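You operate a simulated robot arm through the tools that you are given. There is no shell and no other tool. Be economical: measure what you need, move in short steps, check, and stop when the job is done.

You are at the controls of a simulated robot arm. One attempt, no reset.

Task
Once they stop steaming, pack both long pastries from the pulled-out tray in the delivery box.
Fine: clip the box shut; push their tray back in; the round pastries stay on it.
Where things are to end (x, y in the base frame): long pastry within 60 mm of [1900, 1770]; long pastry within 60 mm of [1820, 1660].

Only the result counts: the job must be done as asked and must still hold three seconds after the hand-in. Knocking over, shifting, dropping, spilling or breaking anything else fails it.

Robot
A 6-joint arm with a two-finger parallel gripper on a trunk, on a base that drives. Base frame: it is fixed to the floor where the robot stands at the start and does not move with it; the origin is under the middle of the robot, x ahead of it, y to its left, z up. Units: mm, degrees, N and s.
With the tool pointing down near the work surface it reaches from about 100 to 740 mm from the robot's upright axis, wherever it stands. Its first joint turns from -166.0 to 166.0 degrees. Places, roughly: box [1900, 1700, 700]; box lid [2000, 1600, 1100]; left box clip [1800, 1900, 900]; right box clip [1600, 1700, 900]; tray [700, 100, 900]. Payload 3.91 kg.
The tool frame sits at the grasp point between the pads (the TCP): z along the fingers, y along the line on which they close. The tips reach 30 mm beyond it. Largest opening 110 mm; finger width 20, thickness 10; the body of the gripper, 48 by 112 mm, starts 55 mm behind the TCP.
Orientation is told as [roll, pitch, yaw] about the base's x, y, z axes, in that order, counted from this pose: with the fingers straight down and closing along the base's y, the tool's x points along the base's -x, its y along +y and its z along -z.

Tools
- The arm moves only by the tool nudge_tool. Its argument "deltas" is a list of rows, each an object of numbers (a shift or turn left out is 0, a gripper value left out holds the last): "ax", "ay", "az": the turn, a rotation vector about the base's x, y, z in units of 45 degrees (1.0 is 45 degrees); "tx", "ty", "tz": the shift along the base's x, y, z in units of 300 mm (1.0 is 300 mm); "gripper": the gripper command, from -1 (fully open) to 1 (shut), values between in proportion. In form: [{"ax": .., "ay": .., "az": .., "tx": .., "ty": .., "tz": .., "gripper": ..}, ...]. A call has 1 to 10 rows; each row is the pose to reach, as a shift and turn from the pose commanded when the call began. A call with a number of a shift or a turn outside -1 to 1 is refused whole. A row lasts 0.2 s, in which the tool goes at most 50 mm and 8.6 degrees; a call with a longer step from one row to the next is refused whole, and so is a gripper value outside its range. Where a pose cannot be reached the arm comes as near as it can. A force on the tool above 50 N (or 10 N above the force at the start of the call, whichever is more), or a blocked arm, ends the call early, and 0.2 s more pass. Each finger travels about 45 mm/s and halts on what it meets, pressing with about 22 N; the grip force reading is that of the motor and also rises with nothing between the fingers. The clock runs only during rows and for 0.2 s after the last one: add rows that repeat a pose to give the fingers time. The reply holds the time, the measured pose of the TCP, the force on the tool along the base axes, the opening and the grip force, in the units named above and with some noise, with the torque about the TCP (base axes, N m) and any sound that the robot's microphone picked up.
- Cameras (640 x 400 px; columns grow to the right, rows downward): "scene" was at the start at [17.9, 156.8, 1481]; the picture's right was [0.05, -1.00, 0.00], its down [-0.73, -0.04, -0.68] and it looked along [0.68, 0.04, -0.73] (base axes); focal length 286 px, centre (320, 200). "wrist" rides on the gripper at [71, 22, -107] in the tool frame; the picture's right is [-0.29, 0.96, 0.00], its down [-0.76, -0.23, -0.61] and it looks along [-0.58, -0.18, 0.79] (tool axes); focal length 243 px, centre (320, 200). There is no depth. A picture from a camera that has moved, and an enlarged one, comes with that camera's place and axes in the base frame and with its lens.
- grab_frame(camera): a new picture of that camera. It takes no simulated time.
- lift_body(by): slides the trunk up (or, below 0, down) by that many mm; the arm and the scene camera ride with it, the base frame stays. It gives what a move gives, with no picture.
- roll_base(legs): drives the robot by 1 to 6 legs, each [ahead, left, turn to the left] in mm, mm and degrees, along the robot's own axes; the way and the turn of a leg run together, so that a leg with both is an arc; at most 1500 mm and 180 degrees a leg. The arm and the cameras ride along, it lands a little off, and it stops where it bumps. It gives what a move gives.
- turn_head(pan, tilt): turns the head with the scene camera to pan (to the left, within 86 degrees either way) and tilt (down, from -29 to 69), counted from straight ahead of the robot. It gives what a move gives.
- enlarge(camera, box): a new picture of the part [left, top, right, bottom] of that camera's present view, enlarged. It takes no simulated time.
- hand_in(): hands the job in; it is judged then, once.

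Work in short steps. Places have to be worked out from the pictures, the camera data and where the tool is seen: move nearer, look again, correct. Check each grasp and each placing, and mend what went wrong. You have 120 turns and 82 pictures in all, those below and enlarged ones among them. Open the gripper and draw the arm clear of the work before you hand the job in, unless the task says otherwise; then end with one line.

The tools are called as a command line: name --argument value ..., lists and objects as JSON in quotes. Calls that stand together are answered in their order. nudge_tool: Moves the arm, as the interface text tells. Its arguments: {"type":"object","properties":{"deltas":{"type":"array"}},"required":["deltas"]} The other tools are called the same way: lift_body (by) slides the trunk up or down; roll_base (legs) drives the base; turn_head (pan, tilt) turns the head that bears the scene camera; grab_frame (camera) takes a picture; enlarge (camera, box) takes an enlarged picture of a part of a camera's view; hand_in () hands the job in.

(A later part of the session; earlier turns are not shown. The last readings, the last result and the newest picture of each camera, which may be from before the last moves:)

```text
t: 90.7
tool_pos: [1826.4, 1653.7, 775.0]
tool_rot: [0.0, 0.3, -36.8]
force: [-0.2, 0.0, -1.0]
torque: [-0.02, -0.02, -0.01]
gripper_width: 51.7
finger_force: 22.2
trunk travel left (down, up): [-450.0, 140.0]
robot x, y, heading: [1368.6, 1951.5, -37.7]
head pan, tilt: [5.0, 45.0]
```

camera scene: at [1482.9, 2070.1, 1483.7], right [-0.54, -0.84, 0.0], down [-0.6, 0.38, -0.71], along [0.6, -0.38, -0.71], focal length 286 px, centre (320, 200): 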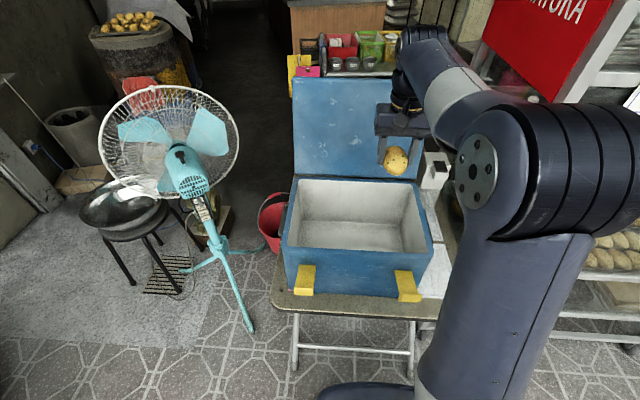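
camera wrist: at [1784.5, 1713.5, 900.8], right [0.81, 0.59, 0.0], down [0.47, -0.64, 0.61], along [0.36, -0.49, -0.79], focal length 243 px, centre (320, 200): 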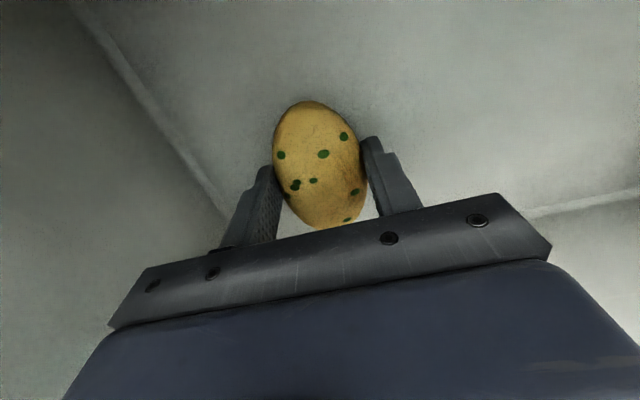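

Contact relieved. Open part-way and rise.

nudge_tool --deltas '[{"tz": -0.003, "gripper": -0.1}, {"tz": -0.003, "gripper": -0.3}, {"tz": -0.003, "gripper": -0.4}, {"tz": -0.003, "gripper": -0.4}, {"tz": 0.03, "gripper": -0.4}, {"tz": 0.08, "gripper": -0.4}, {"tz": 0.2, "gripper": -0.4}, {"tz": 0.35, "gripper": -0.4}, {"tz": 0.5, "gripper": -0.4}, {"tz": 0.65, "gripper": -0.4}]'

nudge_tool --deltas '[{"tz": 0.15}, {"tz": 0.3}, {"tz": 0.45}, {"tz": 0.6}, {"tz": 0.7}]'

grab_frame --camera "wrist"

enlarge --camera "scene" --box '[270, 60, 450, 310]'

```text
t: 92.9
tool_pos: [1827.4, 1653.0, 972.0]
tool_rot: [0.0, 0.0, -36.8]
force: [0.2, -0.2, 0.8]
torque: [0.02, 0.02, 0.02]
gripper_width: 77.2
finger_force: 0.0
trunk travel left (down, up): [-450.0, 140.0]
robot x, y, heading: [1366.2, 1959.1, -37.6]
head pan, tilt: [5.0, 45.0]
```

```text
t: 94.1
tool_pos: [1828.9, 1655.1, 1181.5]
tool_rot: [-0.1, 0.0, -36.7]
force: [-0.2, 0.5, -0.3]
torque: [-0.01, -0.01, 0.02]
gripper_width: 77.1
finger_force: 0.1
trunk travel left (down, up): [-450.0, 140.0]
robot x, y, heading: [1371.7, 1952.6, -37.8]
head pan, tilt: [5.0, 45.0]
```

```text
45 pictures are left
camera wrist: at [1784.3, 1714.1, 1289.5], right [0.81, 0.59, 0.0], down [0.47, -0.64, 0.61], along [0.36, -0.49, -0.79], focal length 243 px, centre (320, 200)
```

wrist: 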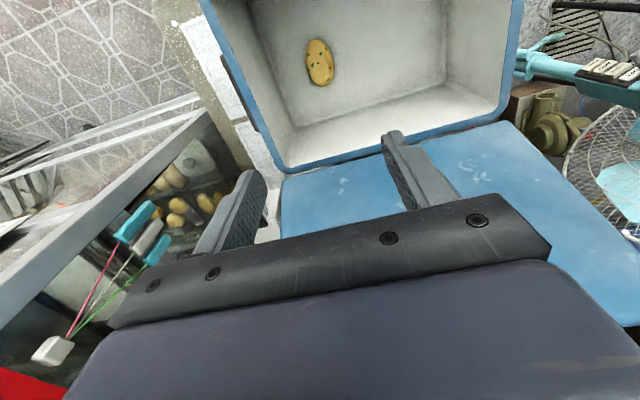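

```text
1.60 times, centred on (360, 185) of scene
camera zoom: at [1482.8, 2070.2, 1483.6], right [-0.54, -0.84, 0.0], down [-0.6, 0.38, -0.71], along [0.6, -0.38, -0.71], focal length 457 px, centre (256, 224)
```

zoom: 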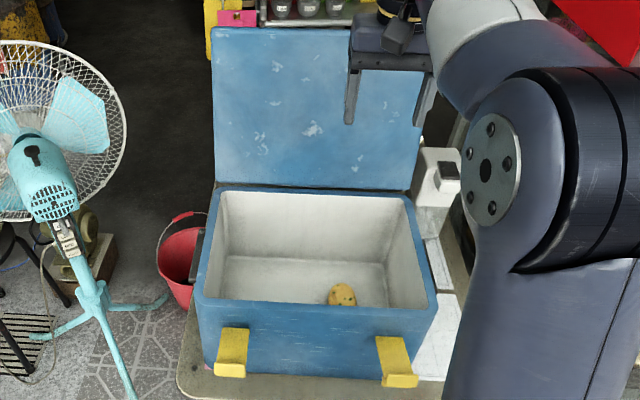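

First pastry lies at (1827,1653). Return for the second one.

roll_base --legs '[[-350, 0, 0], [0, 0, 38], [-1420, -460, 0], [0, -1480, 0]]'

turn_head --pan 0 --tilt 47

```text
t: 112.1
tool_pos: [201.7, 295.6, 1181.9]
tool_rot: [-0.1, 0.0, 1.7]
force: [0.4, 0.5, -0.5]
torque: [-0.01, 0.0, 0.01]
gripper_width: 76.8
finger_force: 0.0
trunk travel left (down, up): [-450.0, 140.0]
robot x, y, heading: [-345.5, 246.9, 0.8]
head pan, tilt: [5.0, 45.0]
```

```text
t: 112.8
tool_pos: [201.1, 296.5, 1182.7]
tool_rot: [0.0, -0.1, 1.8]
force: [-0.4, 0.1, 0.1]
torque: [0.02, 0.04, 0.0]
gripper_width: 76.8
finger_force: 0.2
trunk travel left (down, up): [-450.0, 140.0]
robot x, y, heading: [-342.9, 250.4, 0.8]
head pan, tilt: [0.0, 47.0]
```

roll_base --legs '[[0, -130, -0.8], [310, 0, 0]]'

grab_frame --camera "scene"

grab_frame --camera "wrist"

```text
t: 115.8
tool_pos: [513.8, 161.1, 1181.6]
tool_rot: [0.1, 0.0, 1.0]
force: [1.2, -0.4, -0.2]
torque: [-0.01, 0.02, -0.02]
gripper_width: 77.0
finger_force: 0.1
trunk travel left (down, up): [-450.0, 140.0]
robot x, y, heading: [-37.8, 118.5, 0.2]
head pan, tilt: [0.0, 47.0]
```

```text
43 pictures are left
camera scene: at [-17.2, 271.4, 1480.8], right [0.0, -1.0, 0.0], down [-0.73, 0.0, -0.68], along [0.68, 0.0, -0.73], focal length 286 px, centre (320, 200)
```

scene: 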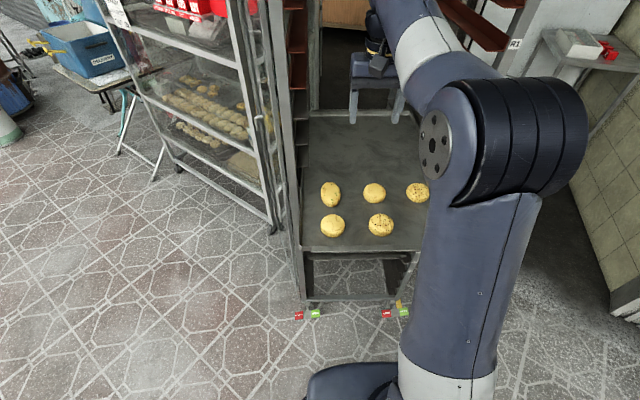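

```text
42 pictures are left
camera wrist: at [441.4, 181.5, 1288.9], right [0.27, 0.96, 0.0], down [0.76, -0.22, 0.61], along [0.58, -0.17, -0.79], focal length 243 px, centre (320, 200)
```

wrist: 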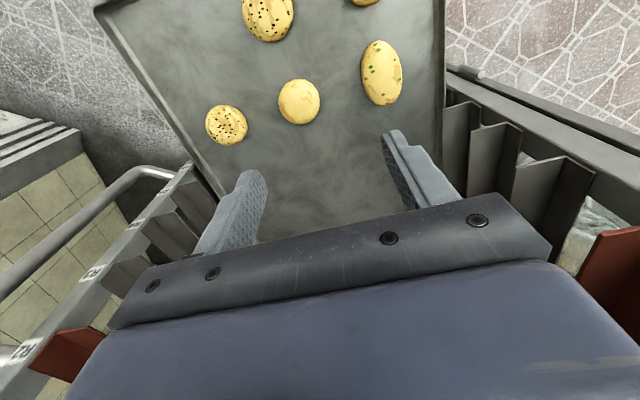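

Second pastry at (525,246), axis ≈ +8°. Move above it.

nudge_tool --deltas '[{"tx": 0.01, "ty": 0.07, "tz": -0.13, "az": 0.05}, {"tx": 0.02, "ty": 0.14, "tz": -0.26, "az": 0.1}, {"tx": 0.03, "ty": 0.21, "tz": -0.39, "az": 0.13}, {"tx": 0.037, "ty": 0.283, "tz": -0.52, "az": 0.13}, {"tx": 0.037, "ty": 0.283, "tz": -0.66, "az": 0.13}, {"tx": 0.037, "ty": 0.283, "tz": -0.69, "az": 0.13}]'

enlarge --camera "wrist" --box '[160, 50, 480, 250]'

```text
t: 117.2
tool_pos: [525.7, 246.1, 975.1]
tool_rot: [0.0, -0.1, 6.9]
force: [0.2, -0.6, 1.0]
torque: [0.02, 0.03, 0.02]
gripper_width: 77.1
finger_force: 0.2
trunk travel left (down, up): [-450.0, 140.0]
robot x, y, heading: [-37.9, 116.5, 0.4]
head pan, tilt: [0.0, 47.0]
```

```text
2.00 times, centred on (320, 150) of wrist
camera zoom: at [451.8, 259.3, 1081.4], right [0.17, 0.98, 0.0], down [0.78, -0.14, 0.61], along [0.6, -0.1, -0.79], focal length 485 px, centre (320, 300)
```

zoom: 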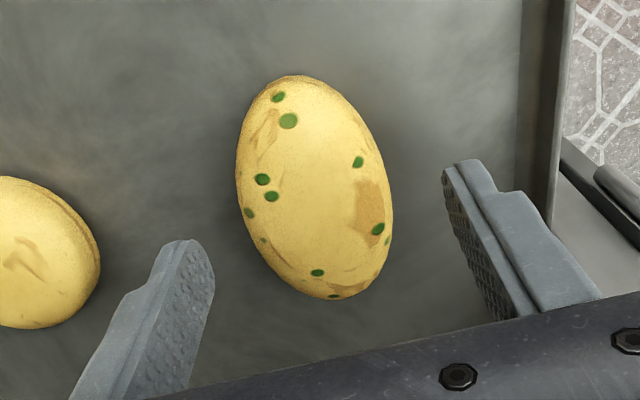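

Centred. Descend to 926 and close, then slow lift.

nudge_tool --deltas '[{"tz": -0.08, "az": -0.04}, {"tz": -0.14, "az": -0.04}, {"tz": -0.163, "az": -0.04}, {"tz": -0.163, "az": -0.04, "gripper": 1}, {"tz": -0.163, "az": -0.04, "gripper": 1}, {"tz": -0.163, "az": -0.04, "gripper": 1}, {"tz": -0.163, "az": -0.04, "gripper": 1}, {"tz": -0.163, "az": -0.04, "gripper": 1}]'

nudge_tool --deltas '[{"tz": 0.01}, {"tz": 0.02}, {"tz": 0.03}, {"tz": 0.04}, {"tz": 0.05}, {"tz": 0.06}, {"tz": 0.1}, {"tz": 0.14}, {"tz": 0.18}, {"tz": 0.22}]'

grab_frame --camera "wrist"

```text
t: 118.1
tool_pos: [527.7, 241.9, 934.5]
tool_rot: [-0.2, -1.0, 5.0]
force: [-1.2, -8.4, 23.7]
torque: [-0.85, -0.31, -0.14]
gripper_width: 53.1
finger_force: 6.8
trunk travel left (down, up): [-450.0, 140.0]
robot x, y, heading: [-34.4, 115.5, 0.1]
head pan, tilt: [0.0, 47.0]
stopped in row 4: the force on the tool passed its limit at 54 N (the readings are from after the stop); the commanded pose is now the measured one
```

```text
t: 120.3
tool_pos: [526.7, 244.3, 995.3]
tool_rot: [-0.2, -0.5, 5.1]
force: [-0.4, 0.7, -0.8]
torque: [-0.02, 0.0, 0.01]
gripper_width: 51.8
finger_force: 22.2
trunk travel left (down, up): [-450.0, 140.0]
robot x, y, heading: [-30.7, 122.4, 0.1]
head pan, tilt: [0.0, 47.0]
```

```text
40 pictures are left
camera wrist: at [452.9, 260.1, 1101.8], right [0.2, 0.98, 0.0], down [0.77, -0.16, 0.62], along [0.6, -0.13, -0.79], focal length 243 px, centre (320, 200)
```

wrist: 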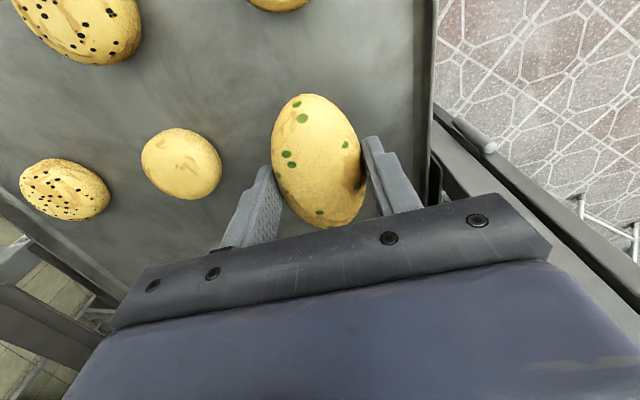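

It's held (the fingertips touched the tray floor firmly, so I'll check the tray). Lift on.

nudge_tool --deltas '[{"tz": 0.04}, {"tz": 0.09}, {"tz": 0.15}, {"tz": 0.22}, {"tz": 0.29}, {"tz": 0.36}, {"tz": 0.43}, {"tz": 0.5}, {"tz": 0.57}, {"tz": 0.64}]'

grab_frame --camera "scene"

```text
t: 122.5
tool_pos: [526.8, 244.4, 1188.2]
tool_rot: [-0.1, -0.6, 5.1]
force: [-0.6, 0.1, -0.5]
torque: [0.02, -0.01, 0.02]
gripper_width: 51.8
finger_force: 21.3
trunk travel left (down, up): [-450.0, 140.0]
robot x, y, heading: [-30.9, 118.1, 0.4]
head pan, tilt: [0.0, 47.0]
```

```text
39 pictures are left
camera scene: at [-17.4, 271.3, 1480.8], right [0.0, -1.0, 0.0], down [-0.73, 0.0, -0.68], along [0.68, 0.0, -0.73], focal length 286 px, centre (320, 200)
```

scene: 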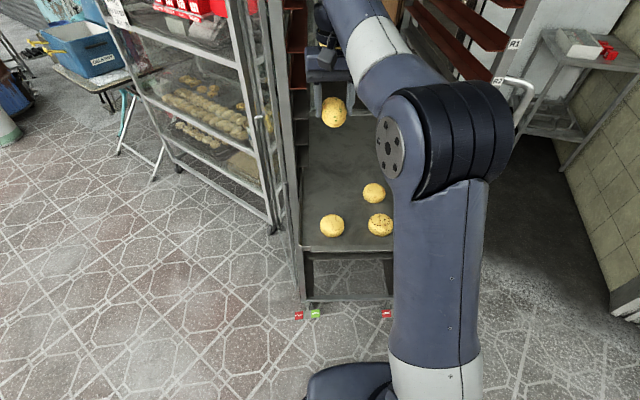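

Tray untouched. Back out and drive to the box.

roll_base --legs '[[-350, 0, 0], [0, 1440, 0], [1330, 440, 0]]'

```text
t: 138.0
tool_pos: [1504.9, 2106.7, 1188.1]
tool_rot: [-0.3, -0.5, 5.3]
force: [-0.3, 0.0, -0.7]
torque: [0.04, 0.02, -0.01]
gripper_width: 51.7
finger_force: 21.9
trunk travel left (down, up): [-450.0, 140.0]
robot x, y, heading: [941.8, 1977.2, 0.2]
head pan, tilt: [0.0, 47.0]
```

roll_base --legs '[[0, 0, -38], [345, 245, 0]]'

grab_frame --camera "wrist"

grab_frame --camera "scene"

```text
t: 142.5
tool_pos: [1887.6, 1697.7, 1188.5]
tool_rot: [-0.3, -0.5, -33.9]
force: [0.1, -0.1, -0.6]
torque: [-0.03, 0.0, 0.01]
gripper_width: 51.9
finger_force: 21.7
trunk travel left (down, up): [-450.0, 140.0]
robot x, y, heading: [1374.7, 1955.5, -38.9]
head pan, tilt: [0.0, 47.0]
```

```text
38 pictures are left
camera wrist: at [1840.5, 1755.9, 1294.7], right [0.78, 0.63, 0.0], down [0.5, -0.61, 0.62], along [0.39, -0.48, -0.79], focal length 243 px, centre (320, 200)
```

wrist: 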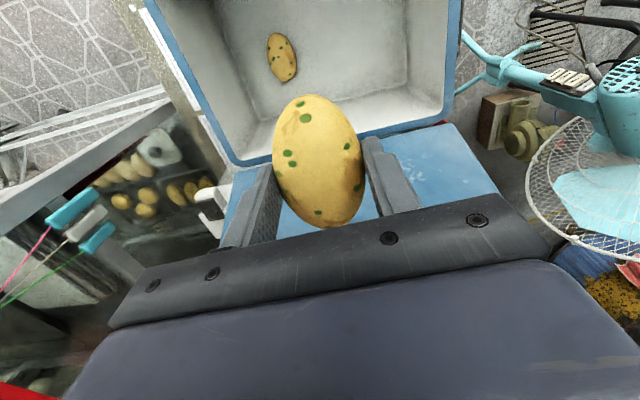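

```text
37 pictures are left
camera scene: at [1482.0, 2060.0, 1480.8], right [-0.63, -0.78, 0.0], down [-0.57, 0.46, -0.68], along [0.53, -0.43, -0.73], focal length 286 px, centre (320, 200)
```

scene: 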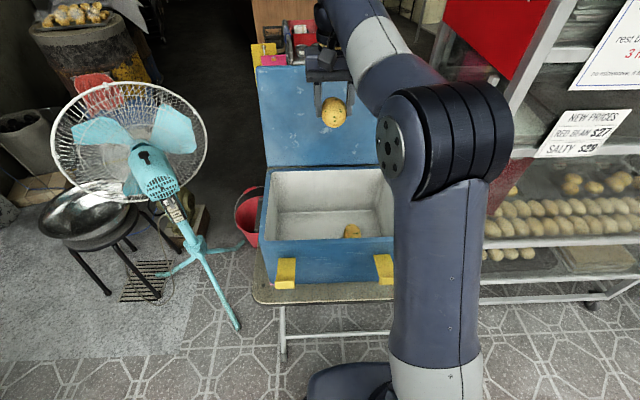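

Move above (1904,1760), aligned with the box, and descend.

nudge_tool --deltas '[{"tx": 0.014, "ty": 0.07, "az": -0.03}, {"tx": 0.035, "ty": 0.14, "az": -0.06}, {"tx": 0.055, "ty": 0.207, "az": -0.06}, {"tx": 0.055, "ty": 0.207, "az": -0.06, "tz": -0.12}, {"tx": 0.055, "ty": 0.207, "az": -0.06, "tz": -0.26}, {"tx": 0.055, "ty": 0.207, "az": -0.06, "tz": -0.4}, {"tx": 0.055, "ty": 0.207, "az": -0.06, "tz": -0.54}, {"tx": 0.055, "ty": 0.207, "az": -0.06, "tz": -0.68}, {"tx": 0.055, "ty": 0.207, "az": -0.06, "tz": -0.82}, {"tx": 0.055, "ty": 0.207, "az": -0.06, "tz": -0.9}]'

grab_frame --camera "wrist"

enlarge --camera "scene" --box '[240, 150, 420, 290]'

```text
t: 144.7
tool_pos: [1904.4, 1760.8, 918.3]
tool_rot: [-0.3, -0.6, -36.7]
force: [0.5, 0.3, 0.0]
torque: [0.01, 0.0, -0.01]
gripper_width: 51.7
finger_force: 22.0
trunk travel left (down, up): [-450.0, 140.0]
robot x, y, heading: [1373.6, 1951.0, -39.0]
head pan, tilt: [0.0, 47.0]
```

```text
36 pictures are left
camera wrist: at [1859.1, 1820.3, 1024.6], right [0.8, 0.59, 0.0], down [0.47, -0.63, 0.62], along [0.37, -0.5, -0.79], focal length 243 px, centre (320, 200)
```

wrist: 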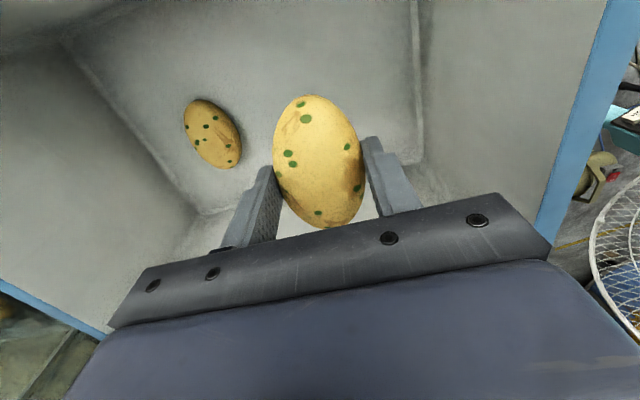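

```text
2.86 times, centred on (330, 220) of scene
camera zoom: at [1482.1, 2060.0, 1480.9], right [-0.63, -0.78, 0.0], down [-0.57, 0.46, -0.68], along [0.53, -0.43, -0.73], focal length 816 px, centre (291, 143)
```

zoom: 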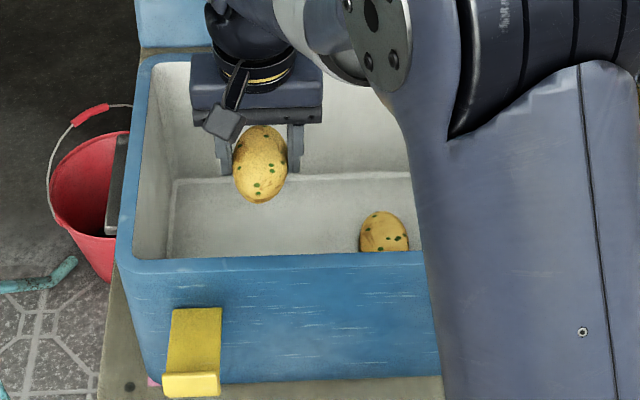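

Good clearance on both sides. Lower further.

nudge_tool --deltas '[{"tz": -0.12}, {"tz": -0.24}, {"tz": -0.34}, {"tz": -0.42}, {"tz": -0.45}, {"tz": -0.45}]'

nudge_tool --deltas '[{"tz": -0.008}, {"tz": -0.016}, {"tz": -0.016}]'

```text
t: 146.1
tool_pos: [1904.8, 1761.3, 782.6]
tool_rot: [-0.2, -0.6, -36.6]
force: [-0.9, 0.3, -0.3]
torque: [-0.02, -0.01, 0.01]
gripper_width: 51.5
finger_force: 22.1
trunk travel left (down, up): [-450.0, 140.0]
robot x, y, heading: [1376.3, 1953.2, -38.7]
head pan, tilt: [0.0, 47.0]
```

```text
t: 146.9
tool_pos: [1904.9, 1760.2, 779.4]
tool_rot: [-0.1, -0.6, -36.6]
force: [-1.7, 2.1, 8.6]
torque: [0.29, 0.31, -0.01]
gripper_width: 51.9
finger_force: 21.8
trunk travel left (down, up): [-450.0, 140.0]
robot x, y, heading: [1373.6, 1951.2, -38.8]
head pan, tilt: [0.0, 47.0]
```

Light contact (8.6 N). Release gently and rise.

nudge_tool --deltas '[{"tz": 0.004, "gripper": -0.1}, {"tz": 0.004, "gripper": -0.3}, {"tz": 0.004, "gripper": -0.4}, {"tz": 0.004, "gripper": -0.4}, {"tz": 0.03, "gripper": -0.4}, {"tz": 0.08, "gripper": -0.4}, {"tz": 0.2, "gripper": -0.4}, {"tz": 0.35, "gripper": -0.4}, {"tz": 0.5, "gripper": -0.4}, {"tz": 0.65, "gripper": -0.4}]'

nudge_tool --deltas '[{"tz": 0.15, "gripper": -0.4}, {"tz": 0.3}, {"tz": 0.45}, {"tz": 0.6}, {"tz": 0.75}]'

grab_frame --camera "wrist"

grab_frame --camera "scene"

```text
t: 149.1
tool_pos: [1906.2, 1757.7, 975.6]
tool_rot: [-0.2, -0.5, -36.6]
force: [-0.1, 0.0, 0.3]
torque: [0.02, 0.02, 0.01]
gripper_width: 77.0
finger_force: 0.1
trunk travel left (down, up): [-450.0, 140.0]
robot x, y, heading: [1374.0, 1952.2, -39.0]
head pan, tilt: [0.0, 47.0]
```

```text
t: 150.3
tool_pos: [1906.0, 1760.6, 1202.3]
tool_rot: [-0.1, -0.5, -36.8]
force: [-0.8, 0.2, 0.4]
torque: [0.02, 0.0, 0.04]
gripper_width: 77.0
finger_force: 0.0
trunk travel left (down, up): [-450.0, 140.0]
robot x, y, heading: [1371.2, 1955.3, -38.8]
head pan, tilt: [0.0, 47.0]
```

```text
34 pictures are left
camera wrist: at [1860.7, 1820.3, 1308.0], right [0.8, 0.59, 0.0], down [0.47, -0.63, 0.62], along [0.37, -0.49, -0.79], focal length 243 px, centre (320, 200)
```

wrist: 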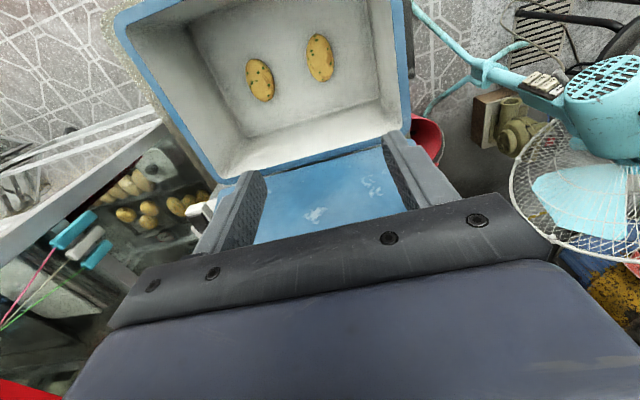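

```text
33 pictures are left
camera scene: at [1482.0, 2060.0, 1480.8], right [-0.63, -0.78, 0.0], down [-0.57, 0.46, -0.68], along [0.53, -0.43, -0.73], focal length 286 px, centre (320, 200)
```

scene: 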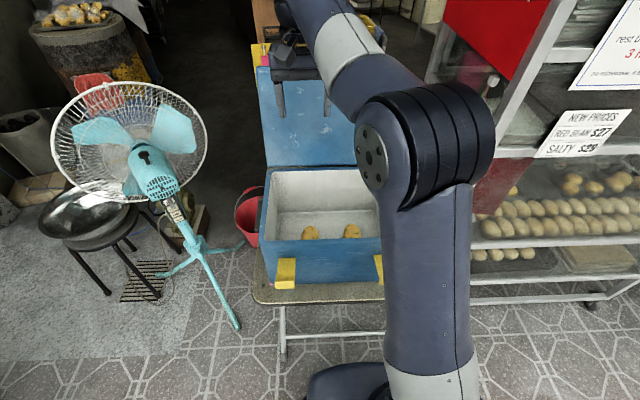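

Both pastries are in the box (≈(1831,1659) and (1905,1764)). Now the lid: raise the tool and turn it 90° so the fingers can straddle the lid's top edge.

nudge_tool --deltas '[{"tz": 0.06, "az": 0.18, "gripper": -1}, {"tz": 0.12, "az": 0.36}, {"tz": 0.18, "az": 0.54}, {"tz": 0.24, "az": 0.72}, {"tz": 0.3, "az": 0.9}, {"tz": 0.3, "az": 1.0}]'

nudge_tool --deltas '[{"az": 0.18}, {"az": 0.36}, {"az": 0.54}, {"az": 0.72}, {"az": 0.9}, {"az": 1.0}]'

grab_frame --camera "scene"

grab_frame --camera "wrist"

```text
t: 151.7
tool_pos: [1884.0, 1765.8, 1247.5]
tool_rot: [-0.2, -0.9, 8.4]
force: [-0.6, -0.6, -0.7]
torque: [0.03, -0.01, 0.03]
gripper_width: 109.9
finger_force: 0.0
out of reach, approached as far as the arm can: row 3, 4, 5, 6
trunk travel left (down, up): [-450.0, 140.0]
robot x, y, heading: [1372.2, 1953.1, -39.1]
head pan, tilt: [0.0, 47.0]
```

```text
t: 153.1
tool_pos: [1883.3, 1766.3, 1246.1]
tool_rot: [-0.3, -0.6, 53.5]
force: [1.1, -0.5, 1.0]
torque: [0.01, 0.01, 0.01]
gripper_width: 110.1
finger_force: 0.0
trunk travel left (down, up): [-450.0, 140.0]
robot x, y, heading: [1373.2, 1952.3, -38.9]
head pan, tilt: [0.0, 47.0]
```

```text
32 pictures are left
camera scene: at [1481.9, 2060.1, 1480.8], right [-0.63, -0.78, 0.0], down [-0.57, 0.46, -0.68], along [0.53, -0.43, -0.73], focal length 286 px, centre (320, 200)
```

scene: 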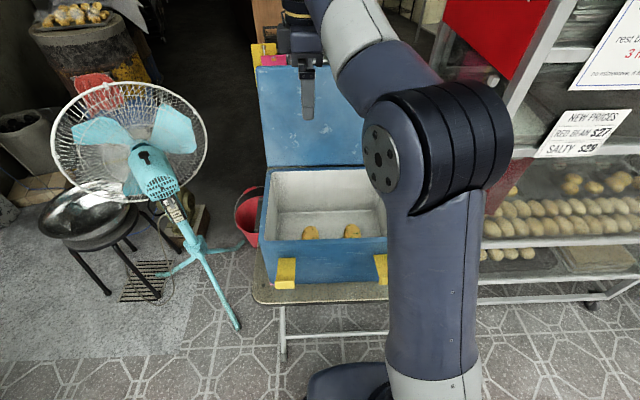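

```text
31 pictures are left
camera wrist: at [1821.7, 1722.0, 1352.8], right [-0.6, 0.8, 0.0], down [0.63, 0.47, 0.62], along [0.5, 0.37, -0.79], focal length 243 px, centre (320, 200)
```

wrist: 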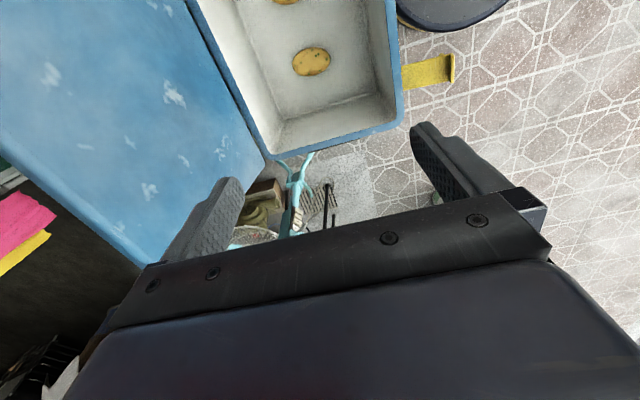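

Need more height: raise the trunk and roll 50 mm closer. Lid top edge judged ≈ (2020,1592), z≈1200.

lift_body --by 135

roll_base --legs '[[50, 0, 0]]'

grab_frame --camera "wrist"

```text
t: 154.7
tool_pos: [1882.6, 1766.1, 1382.0]
tool_rot: [-0.3, -0.6, 53.4]
force: [-0.4, -0.3, 0.7]
torque: [0.01, 0.0, -0.01]
gripper_width: 110.0
finger_force: 0.0
trunk travel left (down, up): [-585.0, 5.0]
robot x, y, heading: [1373.7, 1952.7, -38.7]
head pan, tilt: [0.0, 47.0]
```

```text
t: 155.7
tool_pos: [1923.4, 1734.6, 1382.4]
tool_rot: [-0.2, -0.6, 53.3]
force: [-0.2, -1.0, 0.3]
torque: [-0.01, 0.01, 0.04]
gripper_width: 110.2
finger_force: 0.1
trunk travel left (down, up): [-585.0, 5.0]
robot x, y, heading: [1410.2, 1921.5, -38.8]
head pan, tilt: [0.0, 47.0]
```

```text
30 pictures are left
camera wrist: at [1862.0, 1689.4, 1487.2], right [-0.59, 0.8, 0.0], down [0.63, 0.47, 0.62], along [0.5, 0.37, -0.79], focal length 243 px, centre (320, 200)
```

wrist: 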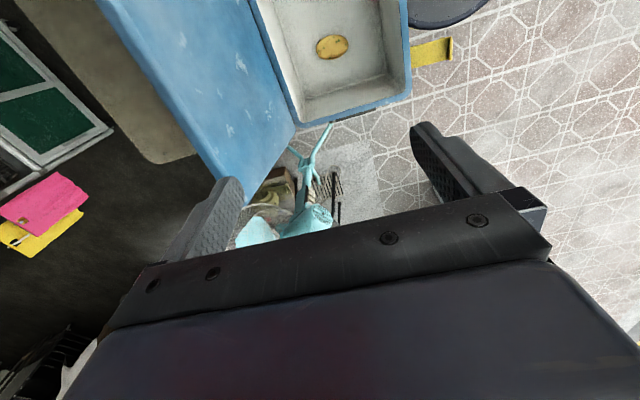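

Top edge around d≈205 behind centre. Move over it, still above.

nudge_tool --deltas '[{"tx": 0.08, "ty": -0.12, "tz": 0}, {"tx": 0.16, "ty": -0.23, "tz": -0.05}, {"tx": 0.24, "ty": -0.34, "tz": -0.12}, {"tx": 0.3, "ty": -0.42, "tz": -0.2}, {"tx": 0.337, "ty": -0.487, "tz": -0.28}, {"tx": 0.337, "ty": -0.487, "tz": -0.36}]'

grab_frame --camera "wrist"

turn_head --pan 5 --tilt 38

grab_frame --camera "scene"

```text
t: 157.1
tool_pos: [2010.7, 1596.4, 1263.2]
tool_rot: [-1.0, -0.7, 53.3]
force: [-0.8, 0.4, 0.4]
torque: [-0.03, -0.04, 0.0]
gripper_width: 110.0
finger_force: 0.0
out of reach, approached as far as the arm can: row 1, 2, 3, 4, 5, 6
trunk travel left (down, up): [-585.0, 5.0]
robot x, y, heading: [1412.6, 1923.3, -38.9]
head pan, tilt: [0.0, 47.0]
```

```text
29 pictures are left
camera wrist: at [1948.8, 1552.5, 1367.3], right [-0.59, 0.8, -0.01], down [0.63, 0.47, 0.62], along [0.51, 0.36, -0.78], focal length 243 px, centre (320, 200)
```

wrist: 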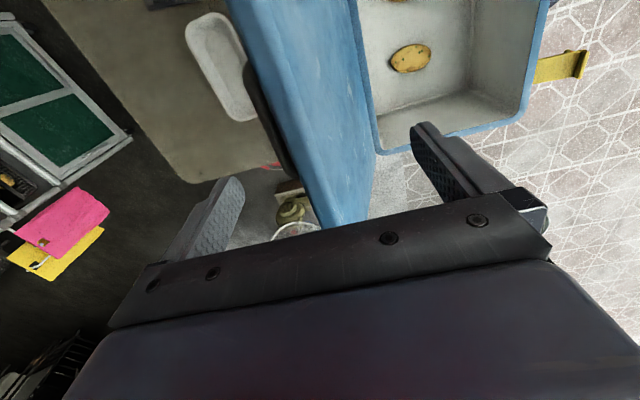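

```text
t: 157.8
tool_pos: [2012.3, 1595.5, 1259.8]
tool_rot: [-0.9, -0.8, 53.3]
force: [-0.6, 0.5, -0.3]
torque: [0.02, 0.01, 0.02]
gripper_width: 110.1
finger_force: 0.0
trunk travel left (down, up): [-585.0, 5.0]
robot x, y, heading: [1408.9, 1922.0, -39.0]
head pan, tilt: [5.0, 38.0]
```

```text
28 pictures are left
camera scene: at [1531.1, 2030.0, 1628.8], right [-0.56, -0.83, 0.0], down [-0.51, 0.34, -0.79], along [0.65, -0.44, -0.62], focal length 286 px, centre (320, 200)
```

scene: 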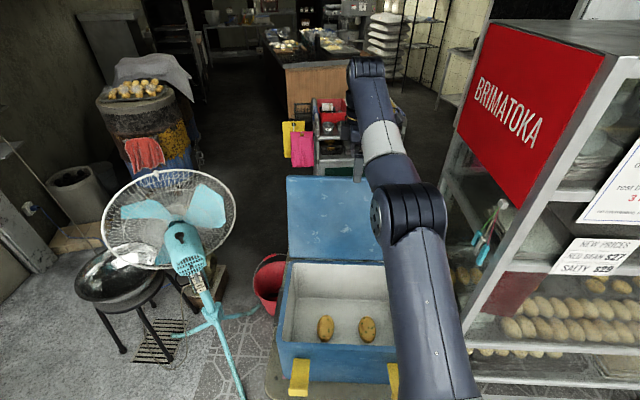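

The lid edge lies between the fingers. Descend to straddle it.

nudge_tool --deltas '[{"tz": -0.08}, {"tz": -0.16}, {"tz": -0.23}]'

grab_frame --camera "wrist"

```text
t: 158.6
tool_pos: [2010.9, 1593.8, 1192.6]
tool_rot: [-0.3, -0.7, 53.3]
force: [0.9, -0.1, 0.0]
torque: [-0.02, 0.0, -0.02]
gripper_width: 109.9
finger_force: 0.1
trunk travel left (down, up): [-585.0, 5.0]
robot x, y, heading: [1411.8, 1923.5, -39.3]
head pan, tilt: [5.0, 38.0]
```

```text
27 pictures are left
camera wrist: at [1950.3, 1548.8, 1298.6], right [-0.59, 0.8, 0.0], down [0.63, 0.47, 0.62], along [0.5, 0.36, -0.79], focal length 243 px, centre (320, 200)
```

wrist: 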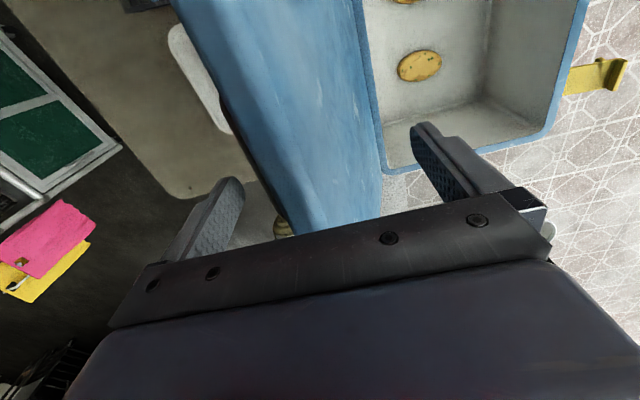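

Straddled without contact. Now pull toward me gently to bring the lid past vertical.

nudge_tool --deltas '[{"tx": -0.04, "ty": 0.031}, {"tx": -0.08, "ty": 0.062}, {"tx": -0.12, "ty": 0.093}, {"tx": -0.16, "ty": 0.124}, {"tx": -0.2, "ty": 0.155}, {"tx": -0.24, "ty": 0.186}, {"tx": -0.28, "ty": 0.217}, {"tx": -0.32, "ty": 0.248}, {"tx": -0.36, "ty": 0.279}]'

grab_frame --camera "wrist"

```text
t: 160.6
tool_pos: [1904.9, 1677.6, 1194.3]
tool_rot: [-0.3, -0.6, 53.2]
force: [-0.5, -0.6, 0.4]
torque: [-0.02, 0.0, -0.01]
gripper_width: 109.9
finger_force: 0.0
trunk travel left (down, up): [-585.0, 5.0]
robot x, y, heading: [1410.0, 1922.7, -39.1]
head pan, tilt: [5.0, 38.0]
```

```text
26 pictures are left
camera wrist: at [1843.4, 1633.4, 1299.6], right [-0.59, 0.8, 0.0], down [0.63, 0.47, 0.62], along [0.5, 0.37, -0.79], focal length 243 px, centre (320, 200)
```

wrist: 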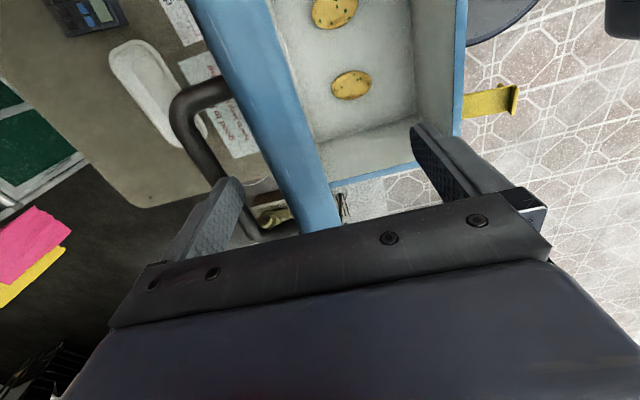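

The lid has come to about vertical with little force. Continue pulling and begin lowering.

nudge_tool --deltas '[{"tx": -0.04, "ty": 0.031}, {"tx": -0.08, "ty": 0.062, "tz": -0.01}, {"tx": -0.12, "ty": 0.093, "tz": -0.02}, {"tx": -0.16, "ty": 0.124, "tz": -0.04}, {"tx": -0.2, "ty": 0.155, "tz": -0.06}, {"tx": -0.24, "ty": 0.186, "tz": -0.09}]'

grab_frame --camera "wrist"

grab_frame --camera "scene"

```text
t: 162.0
tool_pos: [1831.9, 1735.7, 1167.4]
tool_rot: [-0.4, -0.6, 53.3]
force: [-0.1, 0.0, -0.1]
torque: [-0.01, 0.03, -0.01]
gripper_width: 110.0
finger_force: 0.1
trunk travel left (down, up): [-585.0, 5.0]
robot x, y, heading: [1408.3, 1924.8, -39.0]
head pan, tilt: [5.0, 38.0]
```

```text
25 pictures are left
camera wrist: at [1771.1, 1690.7, 1273.0], right [-0.59, 0.8, 0.0], down [0.63, 0.47, 0.62], along [0.5, 0.36, -0.79], focal length 243 px, centre (320, 200)
```

wrist: 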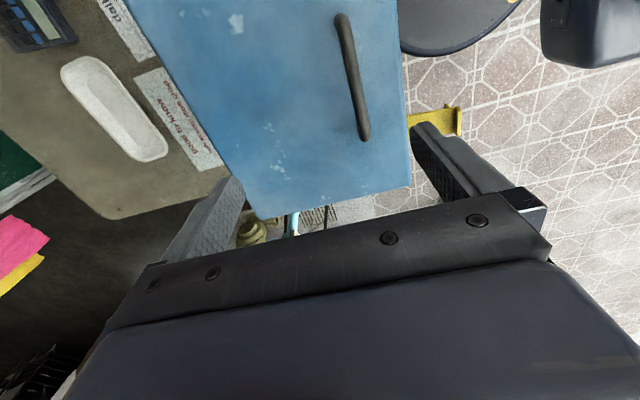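

```text
24 pictures are left
camera scene: at [1530.9, 2030.1, 1628.9], right [-0.56, -0.83, 0.0], down [-0.51, 0.34, -0.79], along [0.65, -0.44, -0.62], focal length 286 px, centre (320, 200)
```

scene: 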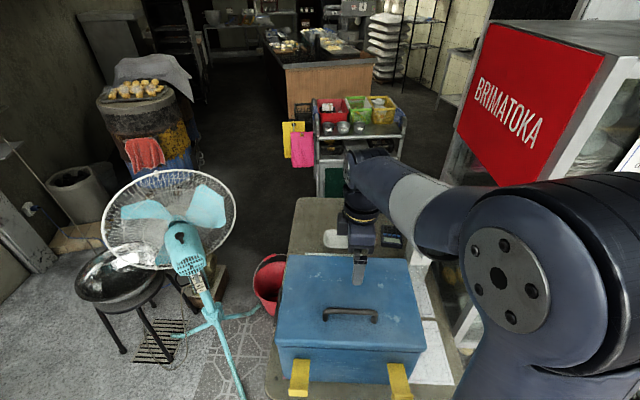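

The lid fell shut by itself. Now look closely at the clips.

turn_head --pan 5 --tilt 55

enlarge --camera "scene" --box '[250, 150, 470, 300]'

```text
t: 162.8
tool_pos: [1833.5, 1734.3, 1166.7]
tool_rot: [-0.3, -0.6, 53.3]
force: [-0.1, -0.6, 0.7]
torque: [-0.02, 0.03, -0.03]
gripper_width: 109.8
finger_force: 0.1
trunk travel left (down, up): [-585.0, 5.0]
robot x, y, heading: [1411.7, 1920.5, -39.0]
head pan, tilt: [5.0, 55.0]
```

```text
2.67 times, centred on (360, 225) of scene
camera zoom: at [1519.4, 2037.9, 1605.3], right [-0.56, -0.83, 0.0], down [-0.68, 0.46, -0.57], along [0.48, -0.32, -0.82], focal length 762 px, centre (213, 133)
```

zoom: 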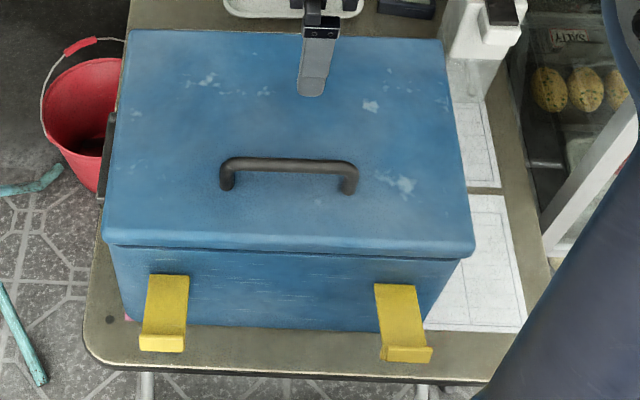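

Lid closed. The clips stick out from the front (hinge z≈855, lips around 90 mm out at z≈900) and must swing up over the lid edge. I turn the tool back so it can pinch a clip's side edges, back off, and lower the trunk.

nudge_tool --deltas '[{"az": -0.18}, {"az": -0.36}, {"az": -0.54}, {"az": -0.72}, {"az": -0.9}, {"az": -1.0}]'

nudge_tool --deltas '[{"az": -0.18}, {"az": -0.36}, {"az": -0.54}, {"az": -0.72}, {"az": -0.9}, {"az": -1.0}]'

roll_base --legs '[[-90, 0, 0]]'

lift_body --by -100

grab_frame --camera "scene"

grab_frame --camera "wrist"

```text
t: 164.2
tool_pos: [1832.7, 1734.5, 1165.8]
tool_rot: [-0.3, -0.7, 8.1]
force: [-0.4, 0.2, 0.5]
torque: [0.02, -0.02, -0.01]
gripper_width: 110.1
finger_force: 0.0
trunk travel left (down, up): [-585.0, 5.0]
robot x, y, heading: [1409.6, 1922.7, -39.1]
head pan, tilt: [5.0, 55.0]
```

```text
t: 165.6
tool_pos: [1831.7, 1733.7, 1166.0]
tool_rot: [-0.3, -0.6, -36.9]
force: [0.2, 0.7, 0.2]
torque: [0.02, 0.02, 0.0]
gripper_width: 110.1
finger_force: 0.0
trunk travel left (down, up): [-585.0, 5.0]
robot x, y, heading: [1411.7, 1922.2, -38.8]
head pan, tilt: [5.0, 55.0]
```

```text
t: 166.7
tool_pos: [1759.0, 1793.7, 1166.9]
tool_rot: [-0.3, -0.6, -36.6]
force: [-0.2, 0.0, 1.6]
torque: [-0.01, 0.01, -0.01]
gripper_width: 110.0
finger_force: 0.0
trunk travel left (down, up): [-585.0, 5.0]
robot x, y, heading: [1339.0, 1979.0, -38.7]
head pan, tilt: [5.0, 55.0]
```

```text
t: 168.0
tool_pos: [1760.6, 1792.0, 1066.3]
tool_rot: [-0.3, -0.6, -36.5]
force: [0.4, -0.5, 0.1]
torque: [0.01, 0.01, -0.03]
gripper_width: 110.0
finger_force: 0.1
trunk travel left (down, up): [-485.0, 105.0]
robot x, y, heading: [1339.0, 1982.2, -38.7]
head pan, tilt: [5.0, 55.0]
```

```text
22 pictures are left
camera scene: at [1447.7, 2095.7, 1505.3], right [-0.56, -0.83, 0.0], down [-0.68, 0.46, -0.57], along [0.48, -0.32, -0.82], focal length 286 px, centre (320, 200)
```

scene: 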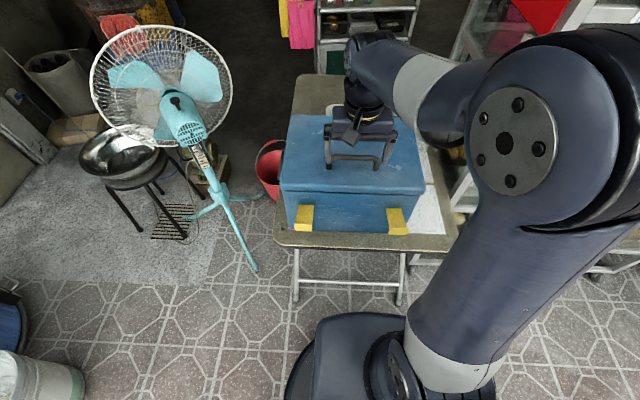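

```text
21 pictures are left
camera wrist: at [1716.0, 1853.3, 1173.1], right [0.8, 0.59, 0.0], down [0.47, -0.63, 0.62], along [0.37, -0.5, -0.79], focal length 243 px, centre (320, 200)
```

wrist: 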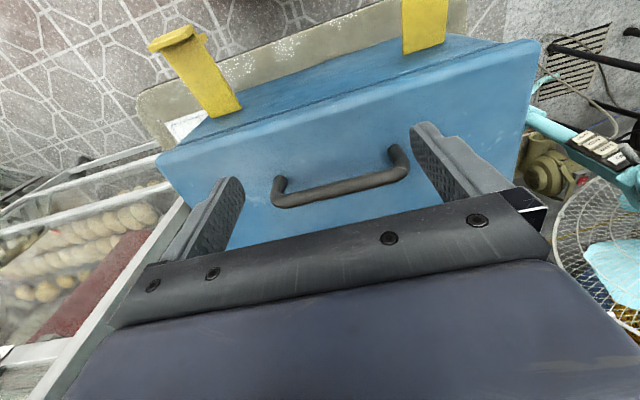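

Clips measured: left lip ≈(1755,1940,896), right lip ≈(1621,1757,896). Move over the left clip and descend partway.

nudge_tool --deltas '[{"tx": 0.01, "ty": 0.13}, {"tx": 0.02, "ty": 0.26}, {"tx": 0.03, "ty": 0.39}, {"tx": 0.035, "ty": 0.453}, {"tx": 0.035, "ty": 0.453, "tz": -0.12}, {"tx": 0.035, "ty": 0.453, "tz": -0.25}]'

grab_frame --camera "wrist"

enlarge --camera "scene" --box '[260, 140, 420, 260]'

```text
t: 169.4
tool_pos: [1772.6, 1927.5, 992.3]
tool_rot: [-0.4, -0.6, -36.6]
force: [-0.9, -0.1, 0.6]
torque: [0.01, 0.05, 0.04]
gripper_width: 110.1
finger_force: 0.1
trunk travel left (down, up): [-485.0, 105.0]
robot x, y, heading: [1340.8, 1981.1, -38.9]
head pan, tilt: [5.0, 55.0]
```

```text
20 pictures are left
camera wrist: at [1727.2, 1989.0, 1098.2], right [0.8, 0.59, 0.0], down [0.47, -0.63, 0.62], along [0.37, -0.5, -0.79], focal length 243 px, centre (320, 200)
```

wrist: 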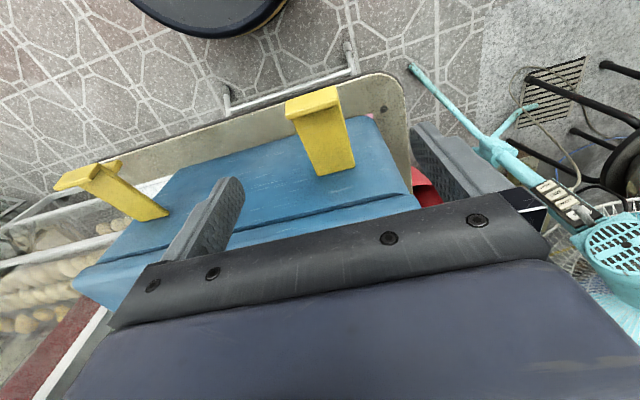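

```text
3.33 times, centred on (340, 200) of scene
camera zoom: at [1447.9, 2095.7, 1505.3], right [-0.56, -0.83, 0.0], down [-0.68, 0.46, -0.57], along [0.48, -0.32, -0.82], focal length 952 px, centre (253, 200)
```

zoom: 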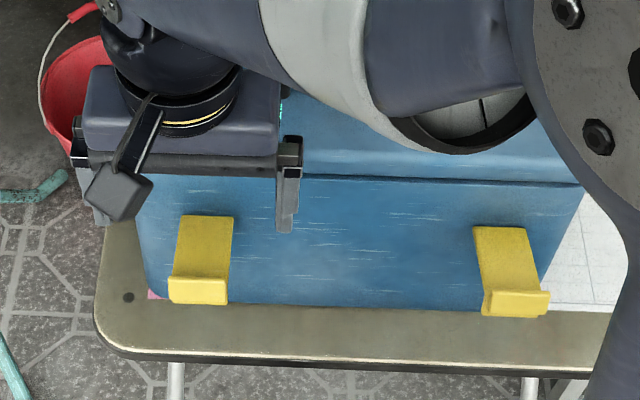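

Excellent view: plate ≈42 mm wide, centred at w=114, hinge z≈845. Descend to z≈903 and pinch the sides near the lip.

nudge_tool --deltas '[{"tz": -0.13}, {"tz": -0.24}, {"tz": -0.297}, {"tz": -0.297}]'

nudge_tool --deltas '[{"gripper": 1}, {"gripper": 1}, {"gripper": 1}, {"gripper": 1}, {"gripper": 1}, {"gripper": 1}]'

grab_frame --camera "wrist"

```text
t: 170.4
tool_pos: [1770.7, 1927.0, 902.7]
tool_rot: [-0.3, -0.6, -36.6]
force: [0.3, -0.1, 0.1]
torque: [0.02, 0.0, 0.0]
gripper_width: 110.2
finger_force: 0.1
trunk travel left (down, up): [-485.0, 105.0]
robot x, y, heading: [1339.3, 1979.9, -38.7]
head pan, tilt: [5.0, 55.0]
```

```text
t: 171.8
tool_pos: [1770.2, 1927.3, 904.0]
tool_rot: [-0.3, -0.6, -36.7]
force: [-0.9, 0.6, -0.2]
torque: [0.15, -0.13, 0.1]
gripper_width: 41.9
finger_force: 22.2
trunk travel left (down, up): [-485.0, 105.0]
robot x, y, heading: [1339.7, 1979.9, -38.5]
head pan, tilt: [5.0, 55.0]
```

```text
18 pictures are left
camera wrist: at [1725.9, 1988.6, 1008.8], right [0.8, 0.59, 0.0], down [0.47, -0.63, 0.62], along [0.37, -0.5, -0.79], focal length 243 px, centre (320, 200)
```

wrist: 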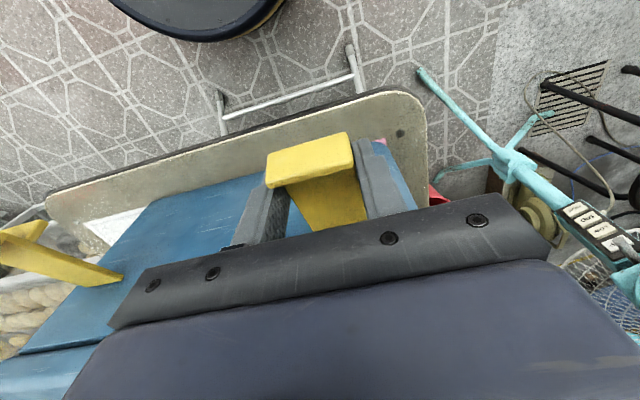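

Gripped (41.9 mm). Swing the clip up along its arc to ~75°.

nudge_tool --deltas '[{"tx": 0.018, "ty": -0.014, "tz": 0.037}, {"tx": 0.0395, "ty": -0.0305, "tz": 0.067}, {"tx": 0.061, "ty": -0.047, "tz": 0.09}, {"tx": 0.087, "ty": -0.067, "tz": 0.113}, {"tx": 0.116, "ty": -0.089, "tz": 0.133}, {"tx": 0.142, "ty": -0.11, "tz": 0.143}]'

grab_frame --camera "wrist"

```text
t: 173.2
tool_pos: [1814.9, 1894.8, 944.4]
tool_rot: [-0.4, -0.5, -36.7]
force: [-0.3, -0.1, -6.7]
torque: [0.44, 0.36, -0.36]
gripper_width: 41.8
finger_force: 22.2
trunk travel left (down, up): [-485.0, 105.0]
robot x, y, heading: [1341.5, 1979.1, -39.0]
head pan, tilt: [5.0, 55.0]
```

```text
17 pictures are left
camera wrist: at [1769.4, 1955.7, 1051.2], right [0.8, 0.59, 0.0], down [0.47, -0.63, 0.62], along [0.36, -0.5, -0.79], focal length 243 px, centre (320, 200)
```

wrist: 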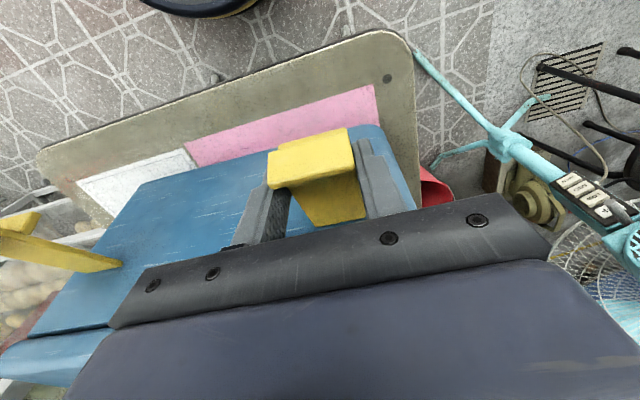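

A pink sheet under the box appeared – the box may be tilting. Check the scene.

enlarge --camera "scene" --box '[250, 90, 450, 260]'

```text
2.35 times, centred on (350, 175) of scene
camera zoom: at [1448.2, 2095.6, 1505.2], right [-0.56, -0.83, 0.0], down [-0.68, 0.46, -0.57], along [0.48, -0.32, -0.82], focal length 672 px, centre (249, 259)
```

zoom: 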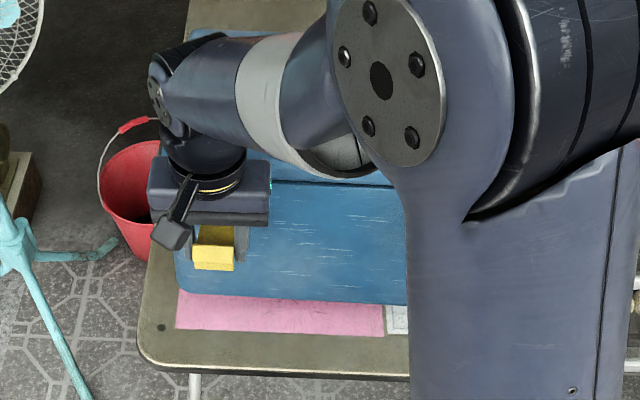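

The clip resisted pivoting in the pinch and the box slid back with it. I reverse the same path to bring the box back.

nudge_tool --deltas '[{"tz": -0.01}, {"tx": -0.026, "ty": 0.021, "tz": -0.03}, {"tx": -0.055, "ty": 0.043, "tz": -0.053}, {"tx": -0.081, "ty": 0.063, "tz": -0.076}, {"tx": -0.103, "ty": 0.08, "tz": -0.106}, {"tx": -0.124, "ty": 0.096, "tz": -0.125}, {"tx": -0.142, "ty": 0.11, "tz": -0.143}]'

enlarge --camera "scene" --box '[250, 90, 450, 260]'

```text
t: 174.8
tool_pos: [1772.6, 1928.7, 903.6]
tool_rot: [-0.2, -0.8, -36.5]
force: [7.0, -5.0, 15.1]
torque: [-0.18, -0.46, 0.27]
gripper_width: 41.8
finger_force: 21.5
trunk travel left (down, up): [-485.0, 105.0]
robot x, y, heading: [1337.7, 1978.4, -38.9]
head pan, tilt: [5.0, 55.0]
```

```text
2.35 times, centred on (350, 175) of scene
camera zoom: at [1447.7, 2095.2, 1505.6], right [-0.56, -0.83, 0.0], down [-0.68, 0.46, -0.57], along [0.48, -0.32, -0.82], focal length 672 px, centre (249, 259)
```

zoom: 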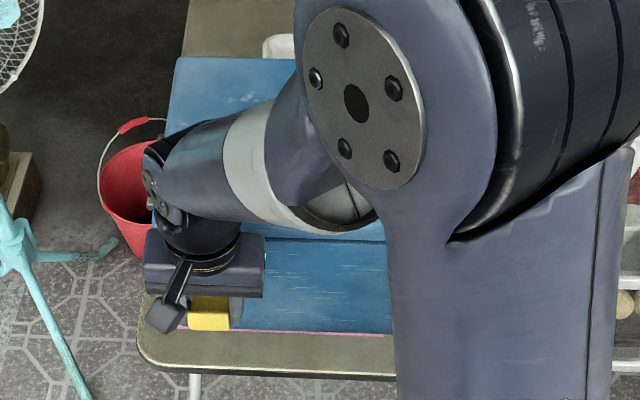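

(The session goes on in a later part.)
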